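You operate a simulated robot arm through the tools that you are given. There is no shell and no other tool.

Carry out the task below with a simulated robot arm. There is one attempt and no reset: what you move stays moved.

## Task
Tape both sides of the Lot 72 coil from the forming bench.
Fine: use the tape stand, one stroke a side; leave the coil in the carriage, back at Load.

Only the result counts: the job must be done as asked and must still hold three seconds after the hand-in. Knocking over, shifting, dropping, spilling or breaking anything else fails it.

## Robot
A 7-joint arm with a fingered hand, fixed in place. Base frame: the origin is on the floor under the middle of its stand, x ahead of it, y to its left, z up. Readings come in cm, degrees, newtons and seconds.
It reaches about 108.5 cm from its shoulder. Its first joint turns from -166.0 to 166.0 degrees. Payload 3.7 kg.
The TCP is the grasp point between the finger pads, 2.5 cm short of the fingertips. In the tool frame z runs along the fingers and y along their closing line. The gripper opens to 8.8 cm; its body begins 2.9 cm behind the TCP. The gripper is a hand of 5 fingers: y runs from the thumb to the fingers, the wrist lies at [-1.3, -10.6, -17.4] in the tool frame.
Orientation is told as [roll, pitch, yaw] about the base's x, y, z axes, in that order, counted from this pose: with the fingers straight down and the wrist toward the robot, the tool's x, y and z point along [0, 1, 0], [1, 0, 0] and [0, 0, -1] of the base frame.

## Interface
- The arm moves only by the tool jog_arm. Its argument "series" is a list of rows, each a list of 2 entries, a list of its own where there are three numbers: the shift along the base's x, y, z in units of 500 mm (1.0 is 500 mm), then the turn, a rotation vector about the base's x, y, z in units of 60 degrees (1.0 is 60 degrees). In form: [[[tx, ty, tz], [rx, ry, rz]], ...]. A call has 1 to 20 rows; each row is the pose to reach, as a shift and turn from the pose commanded when the call began. A call with a number of a shift or a turn outside -1 to 1 is refused whole. A row lasts 0.2 s, in which the tool goes at most 5 cm and 8.6 degrees; a call with a longer step from one row to the next is refused whole. A pose out of reach is approached as far as the arm can. The call stops where the force on the tool passes 50 N (or 10 N more than at its start, if that is more) or the arm is blocked; 0.2 s more then pass. In this call time passes only in rows, and 0.2 s behind the last. It gives the time, the measured TCP pose, the force on the tool (base axes), the opening and the grip force at its end, in the units of the frame above (readings bear some noise), with the torque about the TCP (base axes, N m) and any sound that the robot's microphone picked up.
- Cameras (640 x 400 px; columns grow to the right, rows downward): "scene" is fixed at [21.26, -64.35, 145.23]; the picture's right is [0.90, -0.44, 0.00], its down [-0.20, -0.40, -0.89] and it looks along [0.39, 0.80, -0.45] (base axes); focal length 352 px, centre (320, 200). "wrist" rides on the gripper at [5.9, -7.9, -10.5] in the tool frame; the picture's right is [-0.73, 0.32, -0.61], its down [-0.62, -0.68, 0.38] and it looks along [-0.29, 0.66, 0.70] (tool axes); focal length 234 px, centre (320, 200). There is no depth. A picture from a camera that has moved, and an enlarged one, comes with that camera's place and axes in the base frame and with its lens. The place of the scene camera against the robot may be out by one fixed shift of up to 1.8 cm in any direction.
- capture(camera): a new picture of that camera. The clock stands still meanwhile.
- finger_targets(index, middle, ring, little, thumb_bend, thumb_turn): sets how far each is bent, from 0 (flat) to 100 (curled in); at 30 the hand is open as for a grip, at 70 the pads meet at the TCP. One left out holds its place. A second passes; each finger stops where it meets its share of the squeeze, and holds until it gets a number again. It is the only way to open and close the hand. It gives what a move gives, with no picture; readings hold the bend of each and the force on index, middle, ring, little, thumb and palm. thumb_turn goes from beside the hand (0) to across from the fingers (100), as for a grip.
- enlarge(camera, box): a new picture of the part [left, top, right, bottom] of that camera's present view, enlarged. The clock stands still meanwhile.
- finish_job(): hands the job in; it is judged then, once.

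Places have to be worked out from the pictures, the camera data and where the tool is seen. Open the gripper and draw the arm clear of the work before you hand the job in, unless the task says otherwise.

The tools are called after "Request:" as a command line: name --argument value ..., lists and objects as JSON in quotes. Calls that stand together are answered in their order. jog_arm: Moves the arm, as the interface text tells. Its arguments: {"type":"object","properties":{"series":{"type":"array","items":{"type":"array"}}},"required":["series"]} The other tools are called the same way: finger_targets (index, middle, ring, little, thumb_bend, thumb_turn) moves the fingers one by one; capture (camera) takes a picture; enlarge (camera, box) takes an enlarged picture of a part of a camera's view; finish_job () hands the job in.

At the start:

```text
time_s: 0.0
eef_pos: [55.48, -4.31, 117.18]
ee_rot: [0.0, 0.0, 0.0]
force: [-0.6, 0.4, -1.4]
moment: [-0.02, 0.03, 0.0]
finger_gap: 8.77
finger_force: 0.0
shape: jaw
bend: [30.0, 30.0, 30.0, 30.0, 30.0, 98.0]
finger forces: [0.0, 0.0, 0.0, 0.0, 0.0, 0.1]
```

scene: 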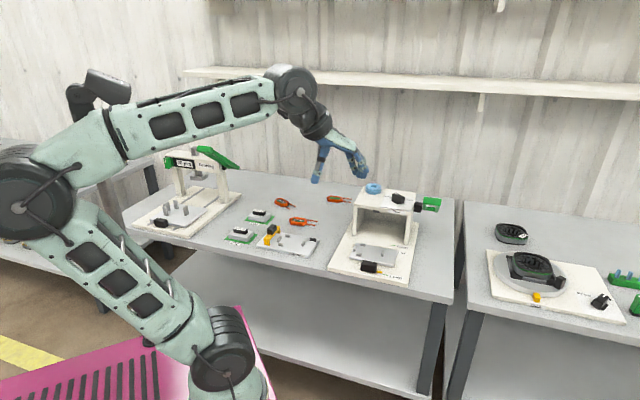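
wrist: 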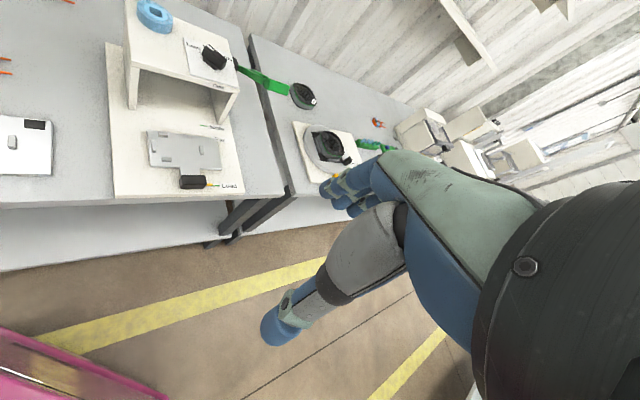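

I start by looking closely at the benches from the scene camera to identify the tape stand, the forming bench and the coil.

Request:
enlarge --camera "scene" --box '[320, 170, 460, 290]'

Request:
enlarge --camera "scene" --box '[460, 200, 640, 330]'

Request:
enlarge --camera "scene" --box '[120, 130, 340, 270]'

Request:
enlarge --camera "wrist" --box '[80, 0, 440, 220]'

```text
3.33 times, centred on (390, 230) of scene
camera zoom: at [21.26, -64.35, 145.23], right [0.9, -0.44, 0.0], down [-0.2, -0.4, -0.89], along [0.39, 0.8, -0.45], focal length 1172 px, centre (87, 100)
```

zoom: 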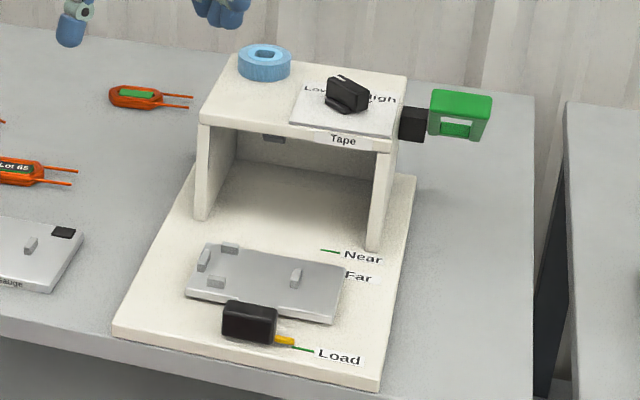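

```text
3.08 times, centred on (550, 265) of scene
camera zoom: at [21.26, -64.35, 145.23], right [0.9, -0.44, 0.0], down [-0.2, -0.4, -0.89], along [0.39, 0.8, -0.45], focal length 1082 px, centre (-388, 0)
```

zoom: 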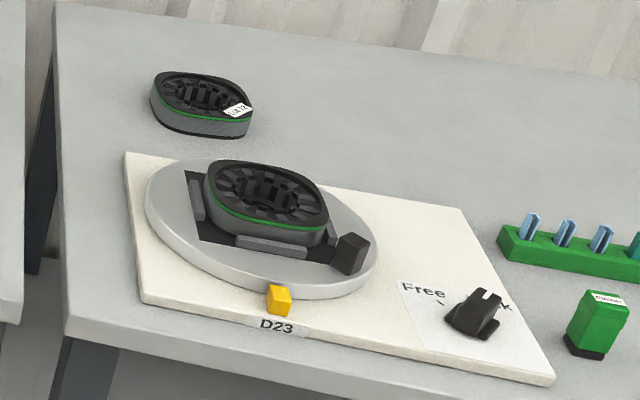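

```text
2.86 times, centred on (230, 200) of scene
camera zoom: at [21.26, -64.35, 145.23], right [0.9, -0.44, 0.0], down [-0.2, -0.4, -0.89], along [0.39, 0.8, -0.45], focal length 1004 px, centre (577, 200)
```

zoom: 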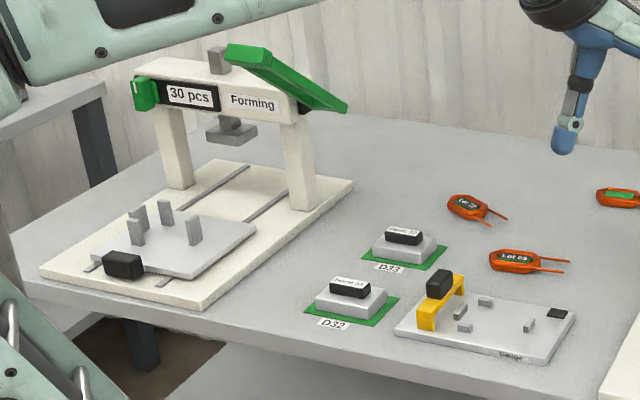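

```text
1.78 times, centred on (260, 110) of wrist
camera zoom: at [47.6, 1.42, 127.82], right [0.32, -0.73, 0.61], down [-0.68, -0.62, -0.38], along [0.66, -0.29, -0.7], focal length 416 px, centre (427, 360)
```

zoom: 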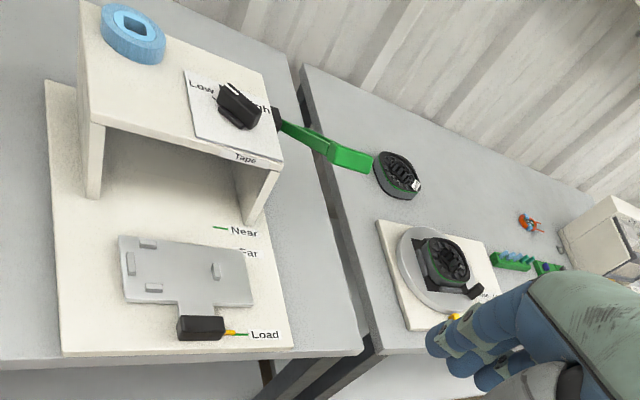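

Next I zoom on the coil labels and the stand labels to find Lot 72 and to read what each control says.

Request:
enlarge --camera "scene" --box '[268, 192, 324, 228]'

Request:
enlarge --camera "scene" --box '[320, 184, 364, 212]'

Request:
enlarge --camera "scene" --box '[354, 176, 448, 236]'

Request:
enlarge --camera "scene" --box '[326, 224, 420, 290]'

Request:
enlarge --camera "scene" --box '[218, 200, 326, 266]'

Request:
enlarge --camera "scene" --box '[150, 138, 250, 204]'

```text
11.11 times, centred on (296, 210) of scene
camera zoom: at [21.26, -64.35, 145.23], right [0.9, -0.44, 0.0], down [-0.2, -0.4, -0.89], along [0.39, 0.8, -0.45], focal length 3906 px, centre (587, 89)
```

zoom: 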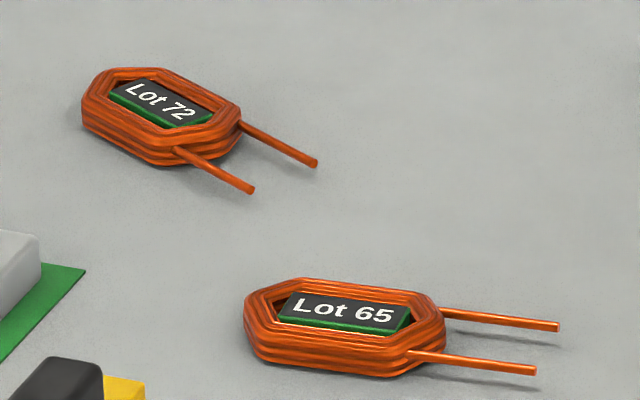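

```text
14.29 times, centred on (342, 198) of scene
camera zoom: at [21.26, -64.35, 145.23], right [0.9, -0.44, 0.0], down [-0.2, -0.4, -0.89], along [0.39, 0.8, -0.45], focal length 5022 px, centre (6, 229)
```

zoom: 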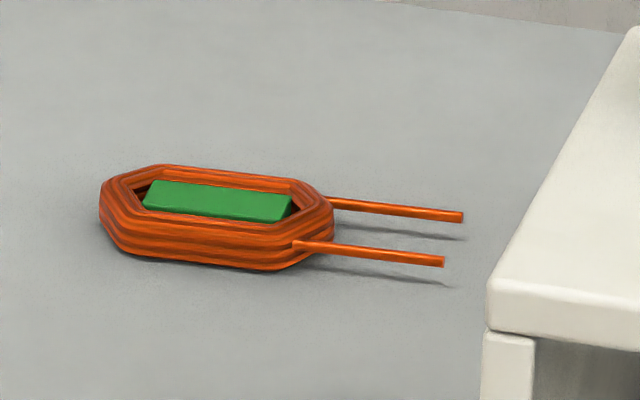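

```text
6.67 times, centred on (401, 206) of scene
camera zoom: at [21.26, -64.35, 145.23], right [0.9, -0.44, 0.0], down [-0.2, -0.4, -0.89], along [0.39, 0.8, -0.45], focal length 2344 px, centre (-220, 160)
```

zoom: 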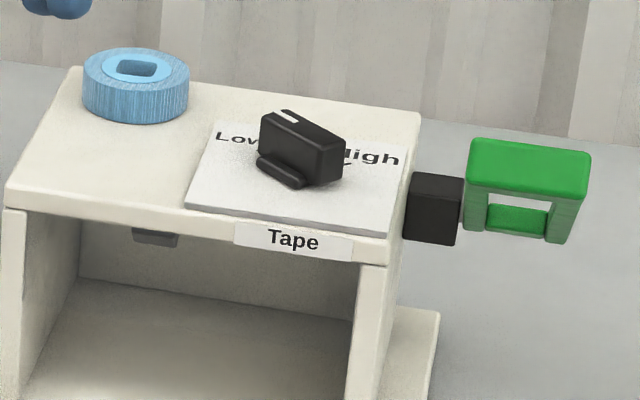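

```text
6.06 times, centred on (373, 257) of scene
camera zoom: at [21.26, -64.35, 145.23], right [0.9, -0.44, 0.0], down [-0.2, -0.4, -0.89], along [0.39, 0.8, -0.45], focal length 2131 px, centre (-1, -146)
```

zoom: 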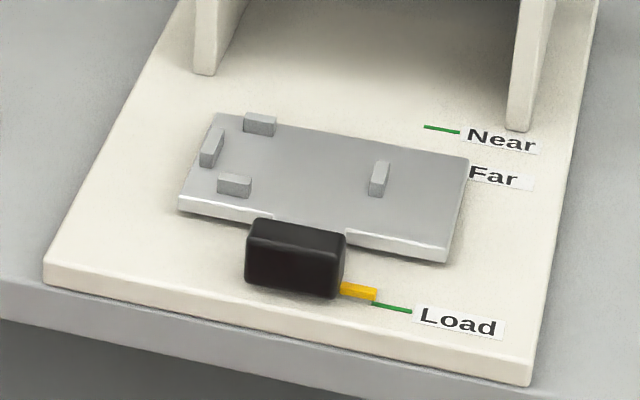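

```text
5.93 times, centred on (272, 233) of scene
camera zoom: at [21.26, -64.35, 145.23], right [0.9, -0.44, 0.0], down [-0.2, -0.4, -0.89], along [0.39, 0.8, -0.45], focal length 2083 px, centre (604, 4)
```

zoom: 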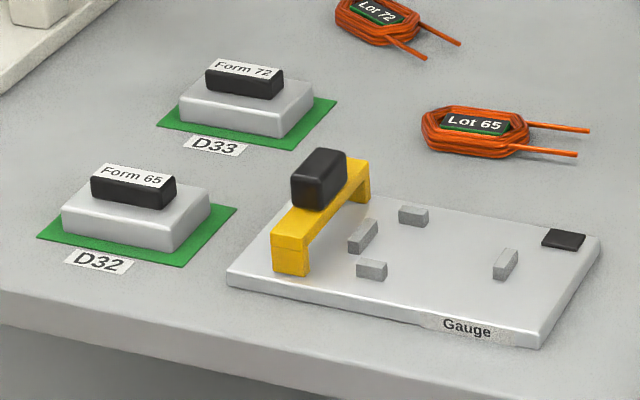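

```text
6.06 times, centred on (200, 171) of scene
camera zoom: at [21.26, -64.35, 145.23], right [0.9, -0.44, 0.0], down [-0.2, -0.4, -0.89], along [0.39, 0.8, -0.45], focal length 2131 px, centre (1047, 376)
```

zoom: 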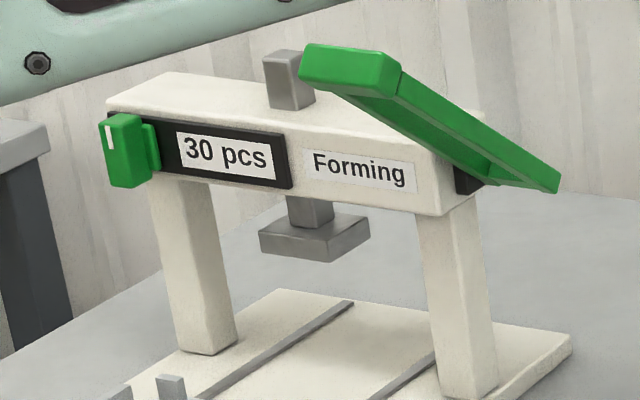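

The Lot 72 coil lies on the bench at roughly (66, 62), and the tape stand's carriage, knob and green lever are near (76–98, 5–25). I move the hand toward the tape stand, high and clear of it, and turn it so the wrist camera sees the knob, lever and carriage closely.

Request:
jog_arm --series '[[[0.05, 0.04, -0.03], [0, 0, 0.08]], [[0.11, 0.08, -0.07], [0, 0, 0.17]], [[0.165, 0.12, -0.11], [0, 0, 0.25]], [[0.22, 0.16, -0.15], [0, 0, 0.33]], [[0.275, 0.2, -0.18], [0, 0, 0.42]], [[0.33, 0.24, -0.21], [0, 0, 0.5]]]'

Request:
capture --camera "wrist"

Request:
capture --camera "scene"

```text
time_s: 1.4
eef_pos: [71.98, 7.45, 106.53]
ee_rot: [0.0, -0.1, 30.0]
force: [-0.8, -0.3, -0.4]
moment: [0.0, 0.0, 0.0]
finger_gap: 8.75
finger_force: 0.1
shape: jaw
bend: [30.0, 30.0, 30.0, 30.0, 30.0, 98.0]
finger forces: [0.0, 0.0, 0.0, 0.0, 0.0, 0.1]
```

```text
taken
camera wrist: at [62.19, 8.58, 117.15], right [0.64, -0.47, 0.61], down [-0.28, -0.88, -0.38], along [0.71, 0.08, -0.7], focal length 234 px, centre (320, 200)
```

wrist: 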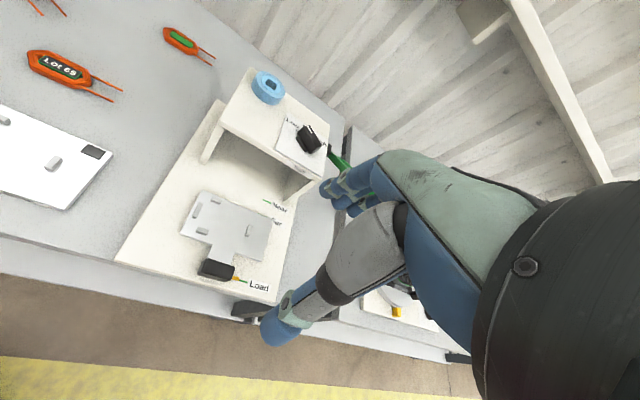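

```text
taken
```

scene: 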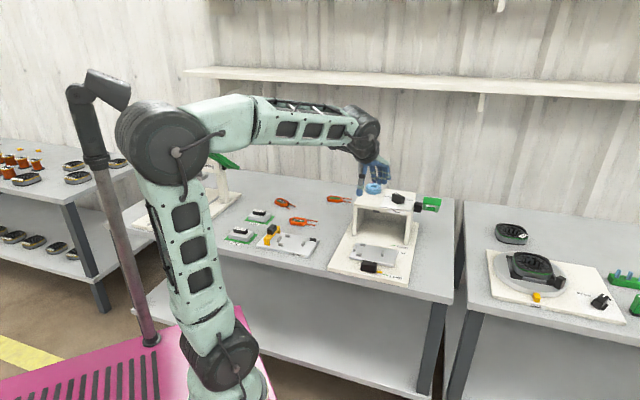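

The wrist camera now sees the stand well; I zoom in on the knob, the marks and the carriage pegs.

Request:
enlarge --camera "wrist" --box '[240, 60, 384, 160]'

Request:
enlarge --camera "wrist" --box '[165, 175, 309, 295]'

Request:
enlarge --camera "wrist" --box '[0, 0, 240, 150]'

```text
4.00 times, centred on (312, 110) of wrist
camera zoom: at [62.19, 8.58, 117.15], right [0.64, -0.47, 0.61], down [-0.28, -0.88, -0.38], along [0.71, 0.08, -0.7], focal length 937 px, centre (352, 560)
```

zoom: 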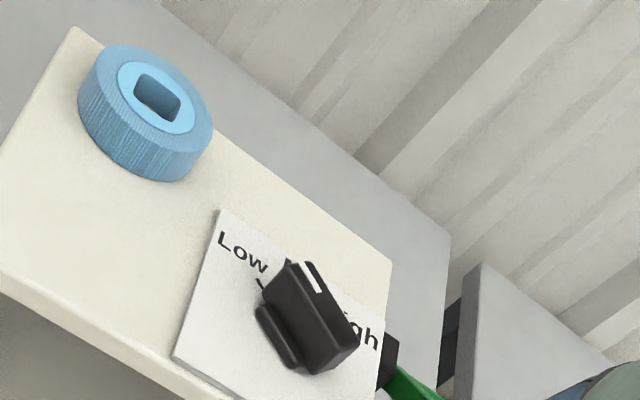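

```text
3.33 times, centred on (237, 235) of wrist
camera zoom: at [62.19, 8.58, 117.15], right [0.64, -0.47, 0.61], down [-0.28, -0.88, -0.38], along [0.71, 0.08, -0.7], focal length 781 px, centre (597, 83)
```

zoom: 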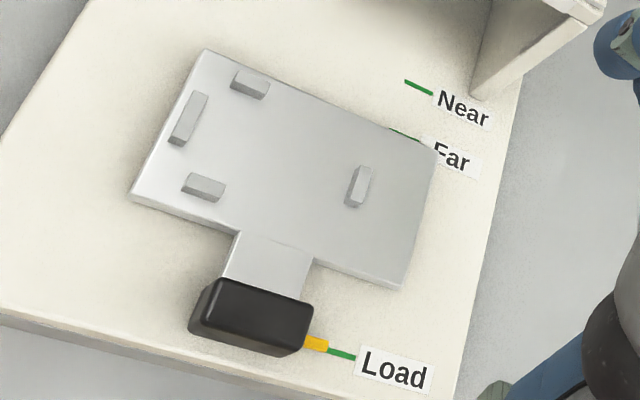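

```text
2.67 times, centred on (120, 75) of wrist
camera zoom: at [62.19, 8.58, 117.15], right [0.64, -0.47, 0.61], down [-0.28, -0.88, -0.38], along [0.71, 0.08, -0.7], focal length 624 px, centre (853, 533)
```

zoom: 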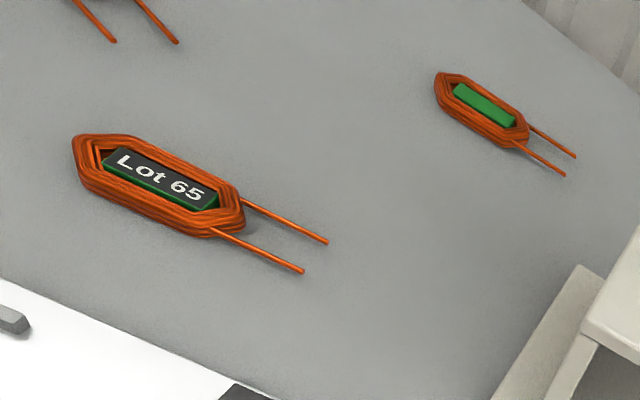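

The knob's white tick seems to lean toward "Low"; I need a steeper view of it to be sure. I tilt the hand about the base y axis so the camera looks more steeply down, staying high above the stand.

Request:
jog_arm --series '[[[0.04, 0.02, 0.06], [0, 0.12, 0]], [[0.08, 0.04, 0.1], [0, 0.24, 0]], [[0.12, 0.06, 0.12], [0, 0.36, 0]], [[0.16, 0.08, 0.12], [0, 0.45, 0]], [[0.2, 0.1, 0.12], [0, 0.5, 0]]]'

Request:
capture --camera "wrist"

```text
time_s: 2.6
eef_pos: [81.84, 12.33, 112.77]
ee_rot: [16.1, 25.8, 33.6]
force: [-0.5, 0.0, 0.4]
moment: [0.0, -0.03, -0.06]
finger_gap: 8.79
finger_force: 0.0
shape: jaw
bend: [30.0, 30.0, 30.0, 30.0, 30.0, 98.0]
finger forces: [0.0, 0.1, 0.1, 0.0, 0.0, 0.1]
```

```text
taken
camera wrist: at [78.62, 13.41, 126.74], right [0.86, -0.47, 0.2], down [-0.43, -0.88, -0.19], along [0.27, 0.08, -0.96], focal length 234 px, centre (320, 200)
```

wrist: 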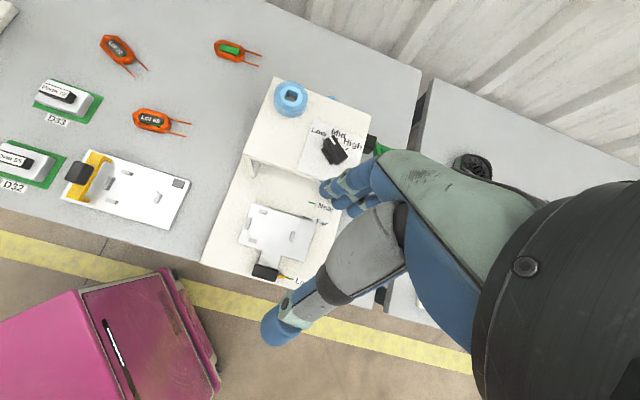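

From above I now see three labels: Low, Mid, High. I zoom in on the knob.

Request:
enlarge --camera "wrist" --box '[290, 105, 386, 185]'

Request:
enlarge --camera "wrist" --box '[220, 70, 400, 180]'

Request:
enlarge --camera "wrist" --box '[80, 25, 270, 145]'

Request:
enlarge --camera "wrist" --box '[225, 185, 345, 295]'

```text
5.00 times, centred on (338, 145) of wrist
camera zoom: at [78.62, 13.41, 126.74], right [0.86, -0.47, 0.2], down [-0.43, -0.88, -0.19], along [0.27, 0.08, -0.96], focal length 1171 px, centre (230, 475)
```

zoom: 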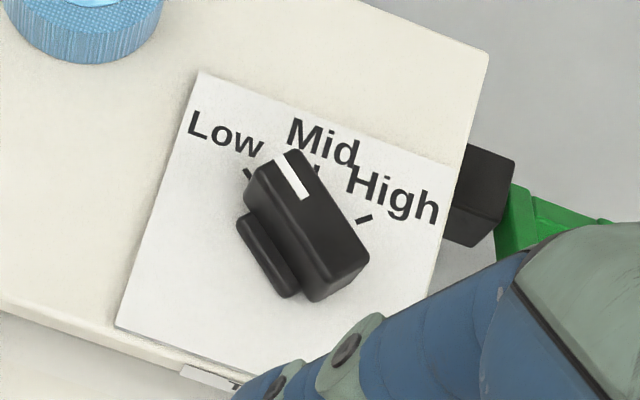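

```text
3.56 times, centred on (310, 125) of wrist
camera zoom: at [78.62, 13.41, 126.74], right [0.86, -0.47, 0.2], down [-0.43, -0.88, -0.19], along [0.27, 0.08, -0.96], focal length 833 px, centre (356, 467)
```

zoom: 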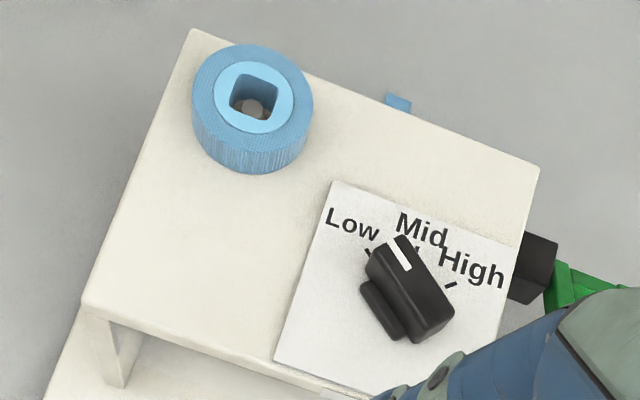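

```text
3.33 times, centred on (175, 85) of wrist
camera zoom: at [78.62, 13.41, 126.74], right [0.86, -0.47, 0.2], down [-0.43, -0.88, -0.19], along [0.27, 0.08, -0.96], focal length 781 px, centre (803, 583)
```

zoom: 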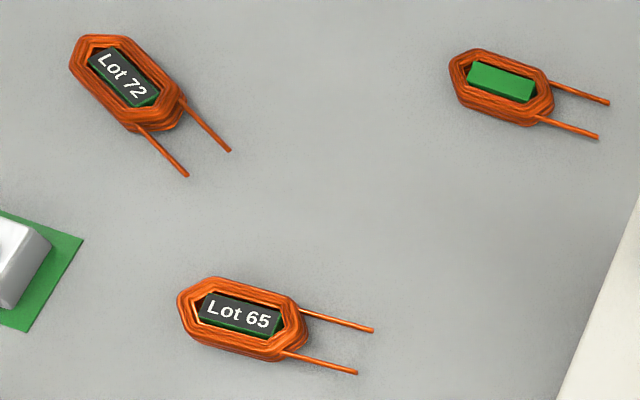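

```text
3.64 times, centred on (285, 240) of wrist
camera zoom: at [78.62, 13.41, 126.74], right [0.86, -0.47, 0.2], down [-0.43, -0.88, -0.19], along [0.27, 0.08, -0.96], focal length 852 px, centre (447, 54)
```

zoom: 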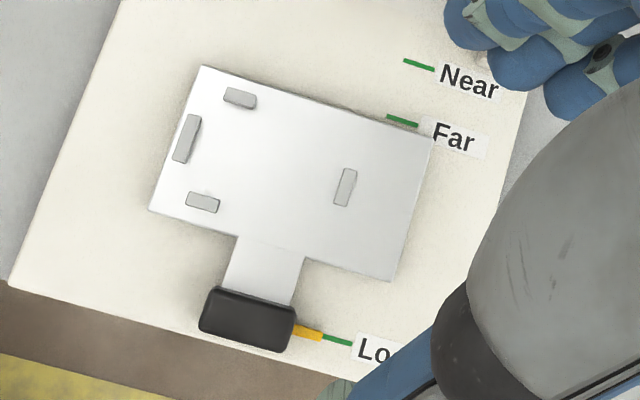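

The knob stands at Low (its tick lines up with the Low mark). I check the rest of the scene for any card or legend that could bear on the setting, and look at the lever from here.

Request:
enlarge --camera "scene" --box '[380, 180, 460, 230]'

Request:
enlarge --camera "scene" --box '[540, 240, 640, 330]'

Request:
enlarge --camera "scene" --box '[0, 130, 150, 270]'

Request:
enlarge --camera "scene" --box '[200, 170, 420, 300]'

```text
8.00 times, centred on (420, 205) of scene
camera zoom: at [21.26, -64.35, 145.23], right [0.9, -0.44, 0.0], down [-0.2, -0.4, -0.89], along [0.39, 0.8, -0.45], focal length 2812 px, centre (-480, 160)
```

zoom: 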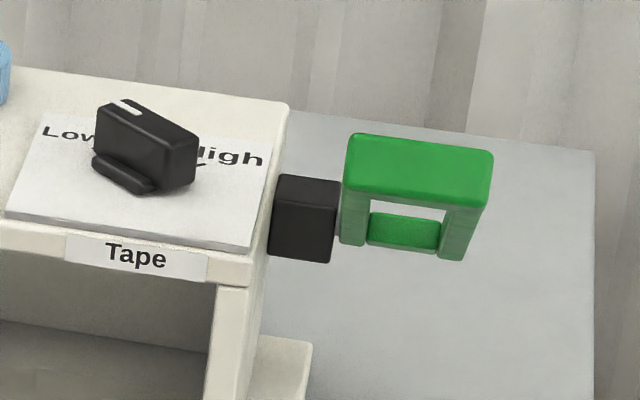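

```text
4.44 times, centred on (590, 285) of scene
camera zoom: at [21.26, -64.35, 145.23], right [0.9, -0.44, 0.0], down [-0.2, -0.4, -0.89], along [0.39, 0.8, -0.45], focal length 1562 px, centre (-880, -178)
```

zoom: 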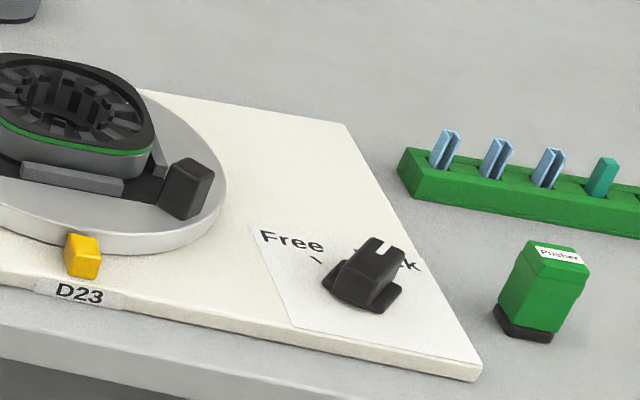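

```text
2.86 times, centred on (75, 200) of scene
camera zoom: at [21.26, -64.35, 145.23], right [0.9, -0.44, 0.0], down [-0.2, -0.4, -0.89], along [0.39, 0.8, -0.45], focal length 1004 px, centre (1020, 200)
```

zoom: 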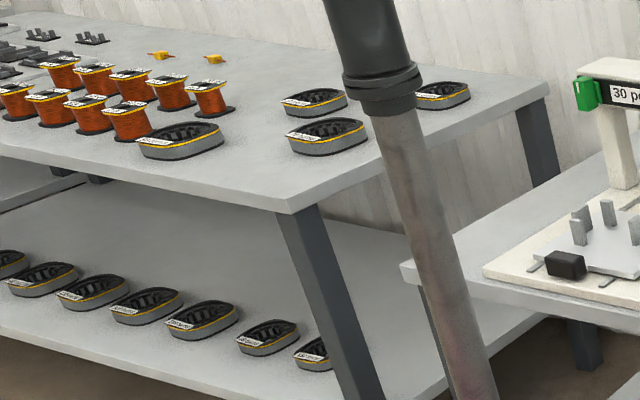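

```text
2.91 times, centred on (310, 235) of scene
camera zoom: at [21.26, -64.35, 145.23], right [0.9, -0.44, 0.0], down [-0.2, -0.4, -0.89], along [0.39, 0.8, -0.45], focal length 1023 px, centre (349, 98)
```

zoom: 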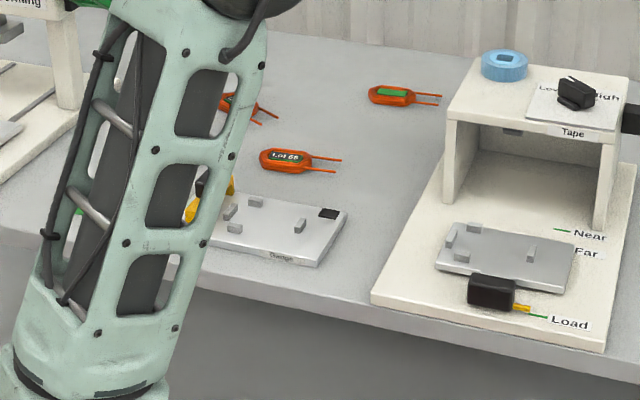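

No card overrides the setting, so "Fine" with the knob at Low stays as is. Now I return the hand to upright and move right to get a clear look at the lever and its hub.

Request:
jog_arm --series '[[[-0.03, -0.06, 0.0], [-0.022, -0.082, -0.082]], [[-0.06, -0.13, 0.0], [-0.044, -0.163, -0.163]], [[-0.09, -0.2, -0.02], [-0.066, -0.245, -0.245]], [[-0.11, -0.27, -0.04], [-0.088, -0.326, -0.326]], [[-0.14, -0.34, -0.06], [-0.11, -0.408, -0.408]], [[-0.16, -0.4, -0.08], [-0.131, -0.489, -0.489]]]'

Request:
capture --camera "wrist"

Request:
enlarge --camera "wrist" --box '[140, 0, 340, 125]'

```text
time_s: 4.0
eef_pos: [74.0, -7.75, 108.69]
ee_rot: [0.0, -0.1, -0.1]
force: [0.2, -0.2, -0.3]
moment: [0.01, 0.04, 0.0]
finger_gap: 8.78
finger_force: 0.0
shape: jaw
bend: [30.0, 30.0, 30.0, 30.0, 30.0, 98.0]
finger forces: [0.1, 0.1, 0.0, 0.0, 0.0, 0.0]
```

```text
taken
camera wrist: at [66.12, -1.77, 119.33], right [0.32, -0.73, 0.61], down [-0.68, -0.62, -0.38], along [0.66, -0.29, -0.7], focal length 234 px, centre (320, 200)
```

wrist: 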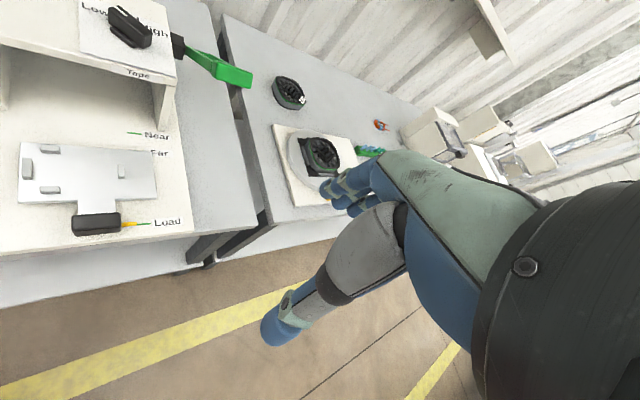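

```text
3.20 times, centred on (240, 62) of wrist
camera zoom: at [66.12, -1.77, 119.33], right [0.32, -0.73, 0.61], down [-0.68, -0.62, -0.38], along [0.66, -0.29, -0.7], focal length 749 px, centre (576, 640)
```

zoom: 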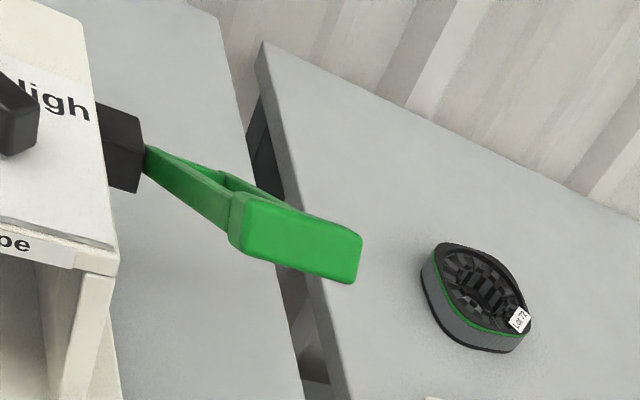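

The lever is a green U-bail on a hub right of the stand, raised and pointing back toward the robot. By triangulation the bench is turned 45°, the base surface is at about z=73.7, and the marks lie about 13.7 cm (Far) and 17.4 cm (Near) beyond Load. Now I travel high over toward the Lot 72 coil near (68, 68), turning the hand on the way.

Request:
jog_arm --series '[[[-0.01, 0.09, 0.02], [0, 0, 0]], [[-0.03, 0.18, 0.02], [0, 0, 0]], [[-0.05, 0.27, 0.02], [0, 0, 0.05]], [[-0.07, 0.36, 0.02], [0, 0, 0.1]], [[-0.09, 0.45, 0.02], [0, 0, 0.15]], [[-0.11, 0.54, 0.02], [0, 0, 0.2]], [[-0.13, 0.63, 0.02], [0, 0, 0.25]], [[-0.15, 0.72, 0.02], [0, 0, 0.3]], [[-0.17, 0.81, 0.02], [0, 0, 0.333]], [[-0.18, 0.9, 0.02], [0, 0, 0.333]], [[-0.18, 0.98, 0.02], [0, 0, 0.333]]]'

Request:
capture --camera "wrist"

```text
time_s: 6.4
eef_pos: [64.85, 41.34, 109.88]
ee_rot: [0.1, 0.0, 19.9]
force: [-0.3, -0.3, -0.5]
moment: [0.03, -0.01, -0.02]
finger_gap: 8.76
finger_force: 0.0
shape: jaw
bend: [30.0, 30.0, 30.0, 30.0, 30.0, 98.0]
finger forces: [0.0, 0.1, 0.1, 0.1, 0.0, 0.1]
```

```text
taken
camera wrist: at [55.42, 44.2, 120.45], right [0.55, -0.57, 0.61], down [-0.43, -0.82, -0.38], along [0.72, -0.05, -0.7], focal length 234 px, centre (320, 200)
```

wrist: 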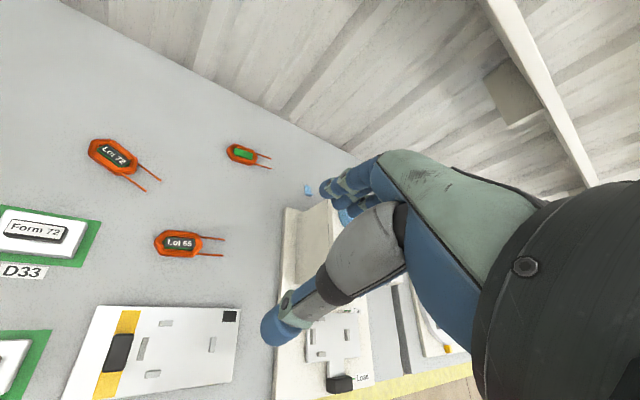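

The coil is at about (68.1, 68.3). I move the hand above it and lower to look closely.

Request:
jog_arm --series '[[[0.01, 0.09, -0.04], [0, 0, 0]], [[0.02, 0.18, -0.08], [0, 0, 0]], [[0.03, 0.27, -0.12], [0, 0, 0]], [[0.04, 0.36, -0.16], [0, 0, 0]], [[0.04, 0.44, -0.2], [0, 0, 0]], [[0.044, 0.514, -0.25], [0, 0, 0]]]'

Request:
capture --camera "wrist"

Request:
capture --camera "scene"

```text
time_s: 7.8
eef_pos: [67.36, 67.37, 97.38]
ee_rot: [0.0, -0.1, 19.9]
force: [-0.4, -0.7, 1.3]
moment: [0.0, 0.0, 0.01]
finger_gap: 8.77
finger_force: 0.0
shape: jaw
bend: [30.0, 30.0, 30.0, 30.0, 30.0, 98.0]
finger forces: [0.0, 0.1, 0.0, 0.1, 0.0, 0.1]
```

```text
taken
camera wrist: at [57.89, 70.12, 107.95], right [0.55, -0.57, 0.61], down [-0.43, -0.82, -0.39], along [0.72, -0.05, -0.69], focal length 234 px, centre (320, 200)
```

wrist: 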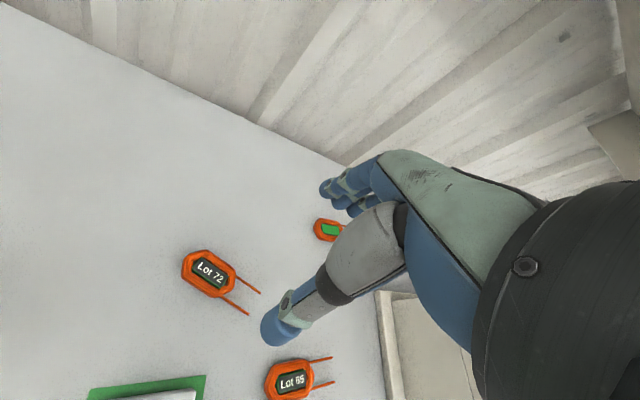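

```text
taken
```

scene: 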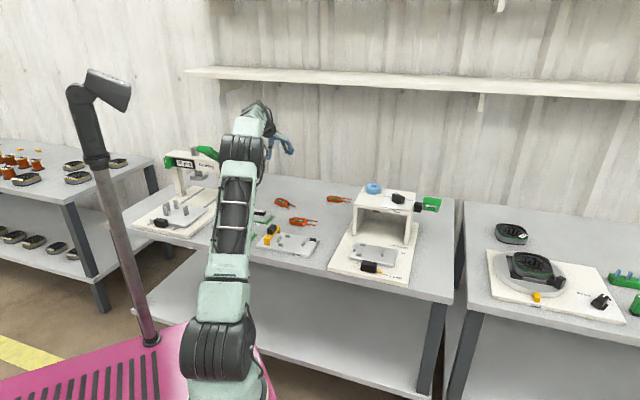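

I zoom on the coil to determine its centre, size and direction precisely.

Request:
enlarge --camera "wrist" --box '[170, 235, 274, 325]'

Request:
enlarge --camera "wrist" --box '[240, 140, 480, 360]'

```text
4.44 times, centred on (222, 280) of wrist
camera zoom: at [57.89, 70.12, 107.95], right [0.55, -0.57, 0.61], down [-0.43, -0.82, -0.39], along [0.72, -0.05, -0.69], focal length 1041 px, centre (756, -156)
```

zoom: 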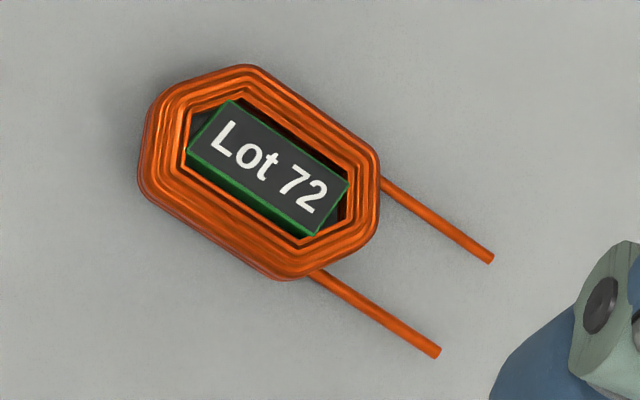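

```text
1.82 times, centred on (360, 250) of wrist
camera zoom: at [57.89, 70.12, 107.95], right [0.55, -0.57, 0.61], down [-0.43, -0.82, -0.39], along [0.72, -0.05, -0.69], focal length 426 px, centre (247, 109)
```

zoom: 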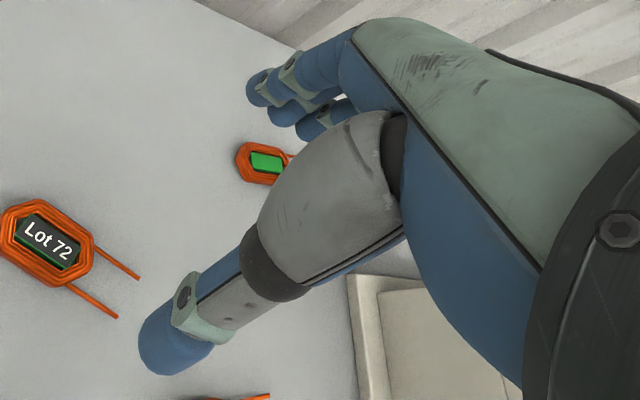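

The coil's axis runs at about -72.8° with its centre near (68.1, 69.0), so its leads must turn about +28° to lie along the carriage's right. Since the carriage pegs sit near one end, I test which finger is on which side by curling the index.

Request:
finger_targets --index 100

Request:
enlarge --camera "wrist" --box '[240, 140, 480, 360]'

Request:
enlarge --camera "scene" --box '[225, 90, 325, 170]'

```text
time_s: 8.8
eef_pos: [67.22, 67.3, 97.39]
ee_rot: [0.1, 0.0, 19.9]
force: [-0.5, 0.2, 0.1]
moment: [-0.02, 0.01, 0.0]
finger_gap: 5.27
finger_force: 0.0
shape: fingers
bend: [100.0, 30.0, 30.0, 30.0, 30.0, 98.0]
finger forces: [0.1, 0.1, 0.1, 0.0, 0.1, 0.0]
```

```text
1.82 times, centred on (360, 250) of wrist
camera zoom: at [57.85, 70.16, 107.86], right [0.55, -0.57, 0.61], down [-0.43, -0.82, -0.38], along [0.72, -0.05, -0.7], focal length 426 px, centre (247, 109)
```

zoom: 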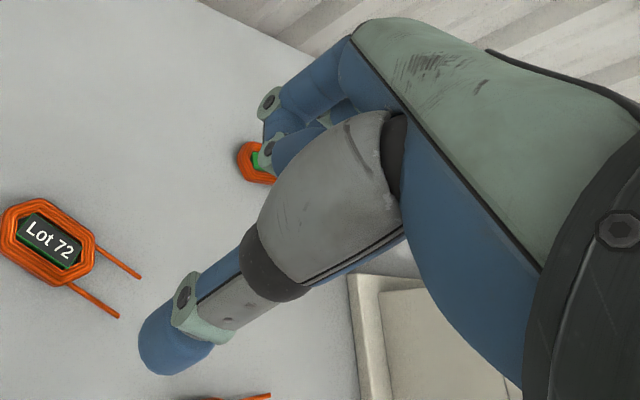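

```text
5.00 times, centred on (275, 130) of scene
camera zoom: at [21.26, -64.35, 145.23], right [0.9, -0.44, 0.0], down [-0.2, -0.4, -0.89], along [0.39, 0.8, -0.45], focal length 1758 px, centre (545, 550)
```

zoom: 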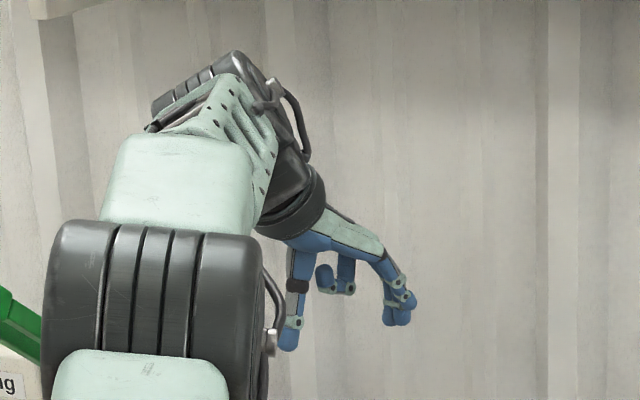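

Curling the index pulls it well above the fingertips, and it is the finger on the tool +x side, where the carriage's side pegs will be. I also curl the little finger, leaving middle and ring against the thumb, and then lower toward the coil with yaw 17°.

Request:
finger_targets --little 100

Request:
jog_arm --series '[[[0.005, 0.012, -0.07], [0, 0, -0.02]], [[0.01, 0.024, -0.14], [0, 0, -0.045]], [[0.01, 0.03, -0.22], [0, 0, -0.045]]]'

Request:
capture --camera "wrist"

Request:
enlarge --camera "scene" --box '[235, 130, 335, 220]'

```text
time_s: 9.8
eef_pos: [67.34, 67.48, 97.23]
ee_rot: [0.1, 0.0, 19.8]
force: [0.5, 0.5, 0.1]
moment: [0.02, -0.03, 0.0]
finger_gap: 5.26
finger_force: 0.0
shape: fingers
bend: [100.0, 30.0, 30.0, 100.0, 30.0, 98.0]
finger forces: [0.0, 0.1, 0.0, 0.1, 0.0, 0.0]
```

```text
time_s: 10.6
eef_pos: [67.42, 68.96, 86.51]
ee_rot: [0.0, 0.0, 17.2]
force: [0.1, -0.1, -1.0]
moment: [-0.01, 0.0, 0.02]
finger_gap: 5.25
finger_force: 0.1
shape: fingers
bend: [100.0, 30.0, 30.0, 100.0, 30.0, 98.0]
finger forces: [0.0, 0.0, 0.0, 0.1, 0.0, 0.0]
```

```text
taken
camera wrist: at [58.18, 72.16, 97.15], right [0.52, -0.6, 0.61], down [-0.47, -0.8, -0.38], along [0.71, -0.08, -0.7], focal length 234 px, centre (320, 200)
```

wrist: 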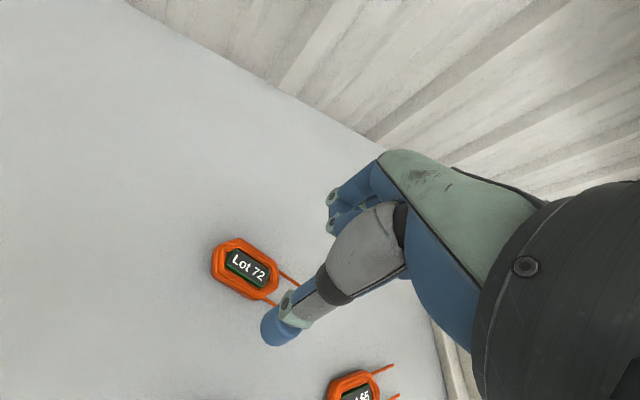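

```text
4.44 times, centred on (285, 175) of scene
camera zoom: at [21.26, -64.35, 145.23], right [0.9, -0.44, 0.0], down [-0.2, -0.4, -0.89], along [0.39, 0.8, -0.45], focal length 1562 px, centre (476, 311)
```

zoom: 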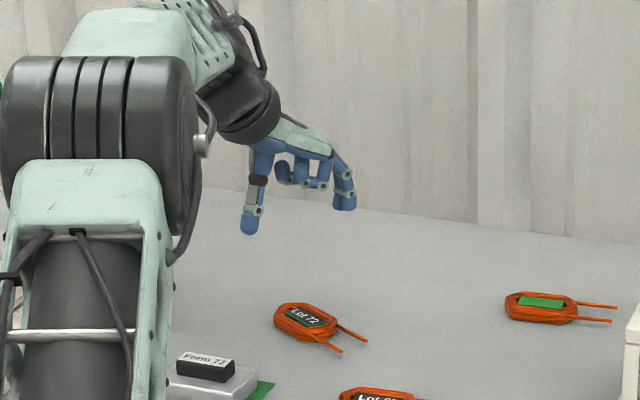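

I zoom on the coil and fingers again from this lower view.

Request:
enlarge --camera "wrist" --box '[200, 180, 360, 350]'

```text
2.35 times, centred on (280, 265) of wrist
camera zoom: at [58.18, 72.16, 97.15], right [0.52, -0.6, 0.61], down [-0.47, -0.8, -0.38], along [0.71, -0.08, -0.7], focal length 551 px, centre (414, 47)
```

zoom: 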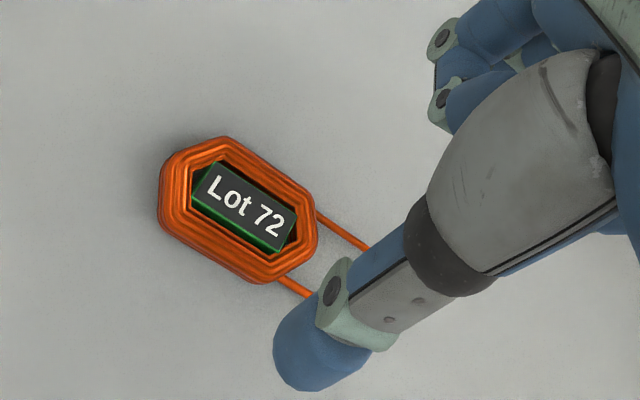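

The coil's centre is at (68.2, 69.0) and its top near z≈73.6. I line the TCP up just lead-side of the centre and lower with the fingers straddling it, stopping a bit above the bench.

Request:
jog_arm --series '[[[0.0176, -0.006, -0.04], [0, 0, 0]], [[0.0176, -0.006, -0.1], [0, 0, 0]], [[0.0176, -0.006, -0.16], [0, 0, 0]], [[0.0176, -0.006, -0.19], [0, 0, 0]], [[0.0176, -0.006, -0.205], [0, 0, 0]]]'

Request:
enlarge --camera "wrist" --box '[220, 130, 440, 380]'

Request:
enlarge --camera "scene" --box '[250, 160, 330, 230]'

```text
time_s: 11.8
eef_pos: [68.49, 68.63, 76.13]
ee_rot: [0.0, 0.0, 17.2]
force: [-0.7, -0.6, -0.6]
moment: [0.02, -0.03, 0.02]
finger_gap: 5.26
finger_force: 0.0
shape: fingers
bend: [100.0, 30.0, 30.0, 100.0, 30.0, 98.0]
finger forces: [0.0, 0.0, 0.0, 0.1, 0.0, 0.0]
```

```text
1.60 times, centred on (330, 255) of wrist
camera zoom: at [59.14, 71.89, 86.74], right [0.52, -0.6, 0.61], down [-0.47, -0.8, -0.38], along [0.71, -0.08, -0.7], focal length 375 px, centre (304, 112)
```

zoom: 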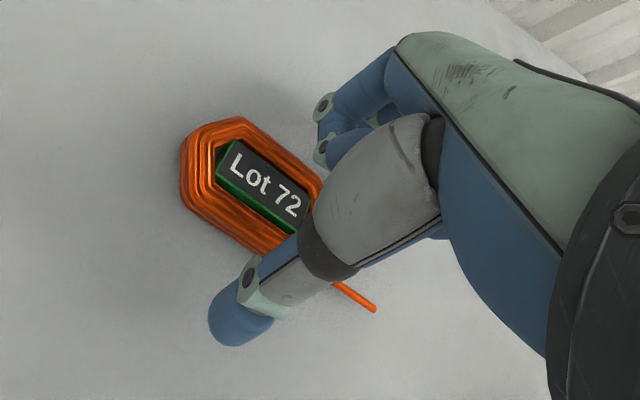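

```text
5.71 times, centred on (290, 195) of scene
camera zoom: at [21.26, -64.35, 145.23], right [0.9, -0.44, 0.0], down [-0.2, -0.4, -0.89], along [0.39, 0.8, -0.45], focal length 2009 px, centre (491, 229)
```

zoom: 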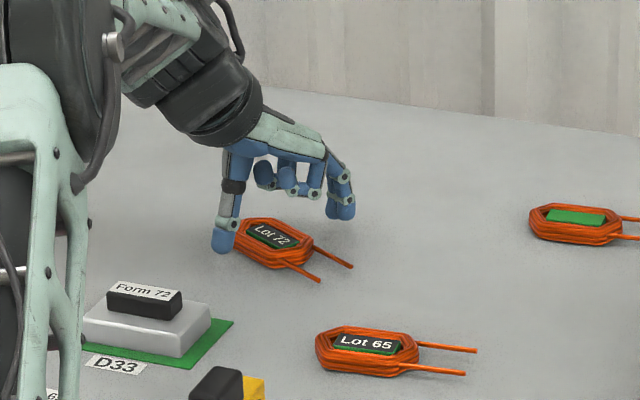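

The fingers straddle the coil with the thumb on the robot side. I go about 1 cm lower so the tips are just above the bench, then close middle, ring and thumb together.

Request:
jog_arm --series '[[[0, 0, -0.01], [0, 0, 0]], [[0, 0, -0.019], [0, 0, 0]]]'

Request:
enlarge --camera "scene" --box '[250, 160, 330, 230]'

```text
time_s: 12.4
eef_pos: [68.54, 68.51, 75.1]
ee_rot: [0.0, 0.0, 17.2]
force: [0.7, -1.2, 0.1]
moment: [0.0, 0.01, 0.0]
finger_gap: 5.28
finger_force: 0.0
shape: fingers
bend: [100.0, 30.0, 30.0, 100.0, 30.0, 98.0]
finger forces: [0.1, 0.0, 0.1, 0.0, 0.0, 0.0]
```

```text
5.71 times, centred on (290, 195) of scene
camera zoom: at [21.26, -64.35, 145.23], right [0.9, -0.44, 0.0], down [-0.2, -0.4, -0.89], along [0.39, 0.8, -0.45], focal length 2009 px, centre (491, 229)
```

zoom: 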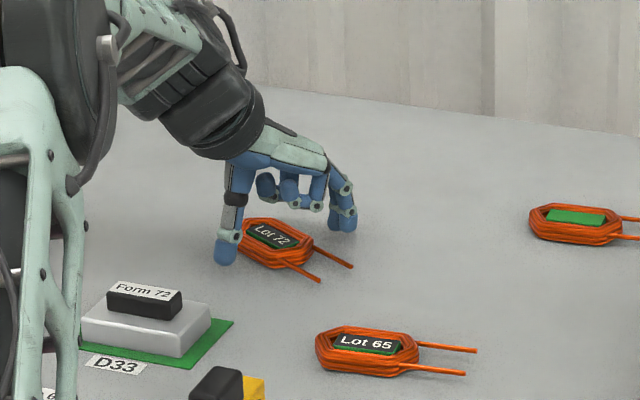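

Nothing touches yet. I close thumb, middle and ring on the coil.

Request:
finger_targets --middle 52 --ring 52 --thumb_bend 52

Request:
enlarge --camera "wrist" --box '[220, 130, 440, 380]'

Request:
enlarge --camera "scene" --box '[250, 160, 330, 230]'

```text
time_s: 13.4
eef_pos: [68.44, 68.55, 75.22]
ee_rot: [0.0, 0.0, 17.2]
force: [0.3, 0.1, 0.6]
moment: [0.0, 0.0, -0.01]
finger_gap: 4.45
finger_force: 1.3
shape: fingers
bend: [100.0, 50.0, 52.0, 100.0, 49.0, 97.0]
finger forces: [0.0, 1.6, 0.1, 0.1, 1.8, 0.0]
```

```text
1.60 times, centred on (330, 255) of wrist
camera zoom: at [59.2, 71.78, 85.75], right [0.52, -0.6, 0.61], down [-0.47, -0.8, -0.38], along [0.71, -0.08, -0.7], focal length 375 px, centre (304, 112)
```

zoom: 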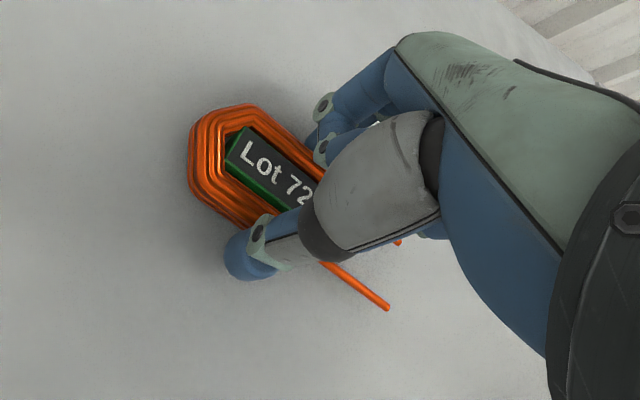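

```text
5.71 times, centred on (290, 195) of scene
camera zoom: at [21.26, -64.35, 145.23], right [0.9, -0.44, 0.0], down [-0.2, -0.4, -0.89], along [0.39, 0.8, -0.45], focal length 2009 px, centre (491, 229)
```

zoom: 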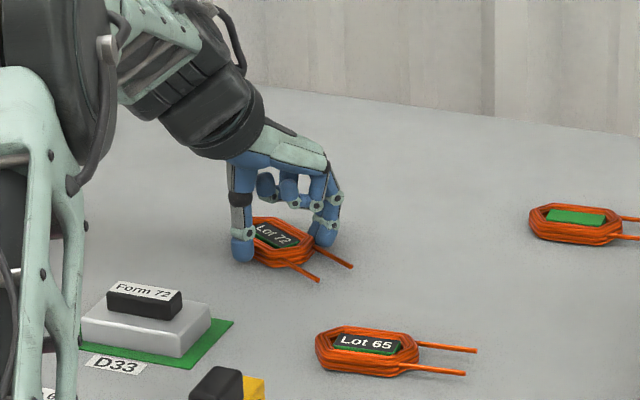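

Thumb and middle touch the coil (width 4.45 cm). I firm up the grip, also bringing the ring finger in.

Request:
finger_targets --middle 62 --ring 62 --thumb_bend 62

```text
time_s: 14.4
eef_pos: [68.45, 68.54, 75.2]
ee_rot: [0.0, 0.0, 17.2]
force: [-0.2, 0.3, 0.9]
moment: [0.0, -0.05, -0.01]
finger_gap: 4.45
finger_force: 8.8
shape: fingers
bend: [100.0, 54.0, 58.0, 100.0, 52.0, 95.0]
finger forces: [0.0, 6.2, 2.7, 0.1, 8.4, 0.1]
```

Grip is firm with two fingers and thumb (8.8 N). I lift slowly and check.

Request:
jog_arm --series '[[[0, 0, 0.01], [0, 0, 0]], [[0, 0, 0.03], [0, 0, 0]], [[0, 0, 0.07], [0, 0, 0]], [[0, 0, 0.12], [0, 0, 0]], [[0, 0, 0.18], [0, 0, 0]], [[0, 0, 0.24], [0, 0, 0]]]'

Request:
enlarge --camera "wrist" --box '[220, 130, 440, 380]'

Request:
enlarge --camera "scene" --box '[240, 120, 340, 220]'

```text
time_s: 15.8
eef_pos: [68.55, 68.61, 87.29]
ee_rot: [0.0, 0.1, 17.2]
force: [0.1, 0.2, -1.2]
moment: [-0.01, 0.02, 0.01]
finger_gap: 4.44
finger_force: 8.3
shape: fingers
bend: [100.0, 54.0, 58.0, 100.0, 52.0, 95.0]
finger forces: [0.1, 5.8, 2.6, 0.0, 8.1, 0.1]
```

```text
1.60 times, centred on (330, 255) of wrist
camera zoom: at [59.23, 71.76, 97.91], right [0.52, -0.6, 0.61], down [-0.47, -0.8, -0.38], along [0.71, -0.08, -0.7], focal length 375 px, centre (304, 112)
```

zoom: 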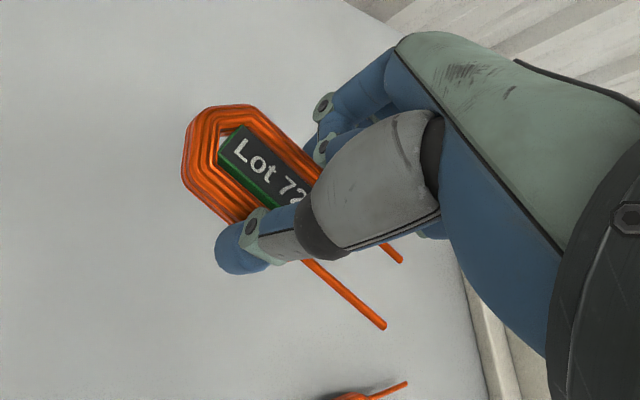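

```text
4.00 times, centred on (290, 170) of scene
camera zoom: at [21.26, -64.35, 145.23], right [0.9, -0.44, 0.0], down [-0.2, -0.4, -0.89], along [0.39, 0.8, -0.45], focal length 1406 px, centre (440, 320)
```

zoom: 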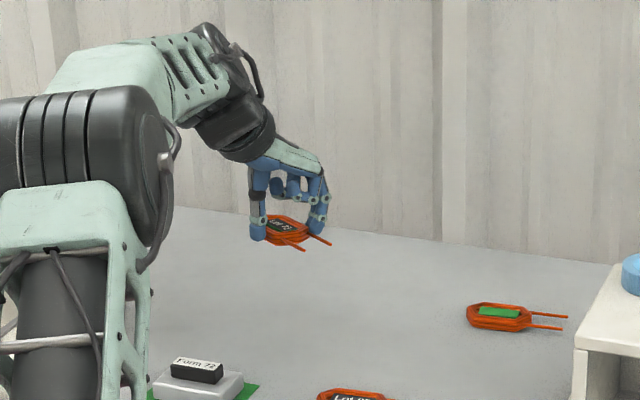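

The coil is lifted. I zoom in from both cameras to see how it sits in the grip (tilt and turn).

Request:
enlarge --camera "wrist" --box '[270, 180, 400, 290]'

Request:
enlarge --camera "scene" --box '[295, 155, 330, 190]'

Request:
enlarge --camera "scene" --box '[265, 155, 305, 190]'

```text
3.64 times, centred on (335, 235) of wrist
camera zoom: at [59.23, 71.76, 97.91], right [0.52, -0.6, 0.61], down [-0.47, -0.8, -0.38], along [0.71, -0.08, -0.7], focal length 852 px, centre (266, 73)
```

zoom: 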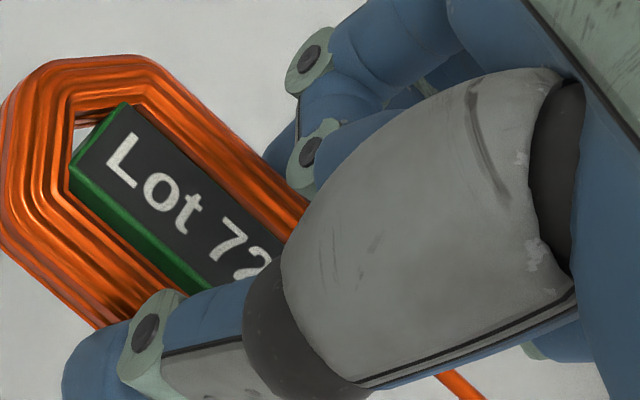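

```text
11.43 times, centred on (312, 172) of scene
camera zoom: at [21.26, -64.35, 145.23], right [0.9, -0.44, 0.0], down [-0.2, -0.4, -0.89], along [0.39, 0.8, -0.45], focal length 4018 px, centre (406, 514)
```

zoom: 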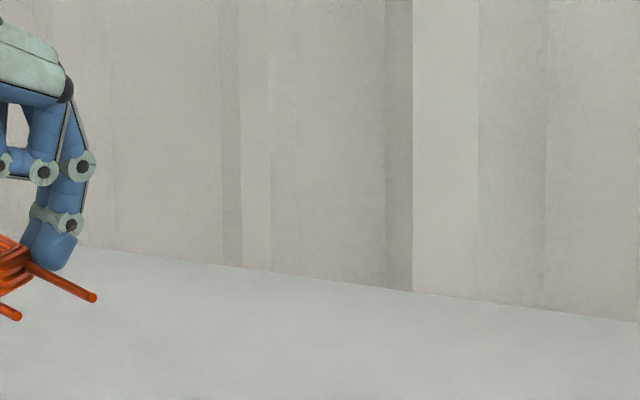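

```text
11.43 times, centred on (285, 172) of scene
camera zoom: at [21.26, -64.35, 145.23], right [0.9, -0.44, 0.0], down [-0.2, -0.4, -0.89], along [0.39, 0.8, -0.45], focal length 4018 px, centre (720, 514)
```

zoom: 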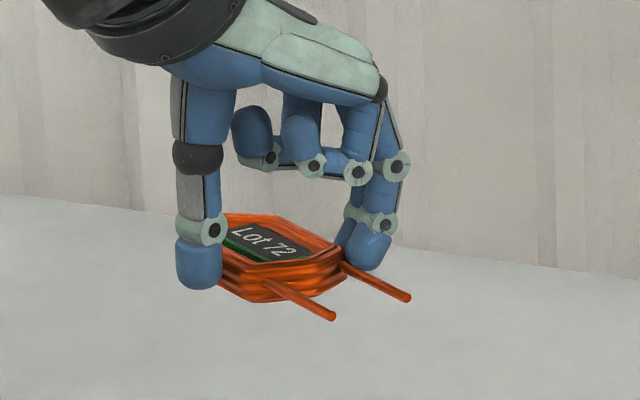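

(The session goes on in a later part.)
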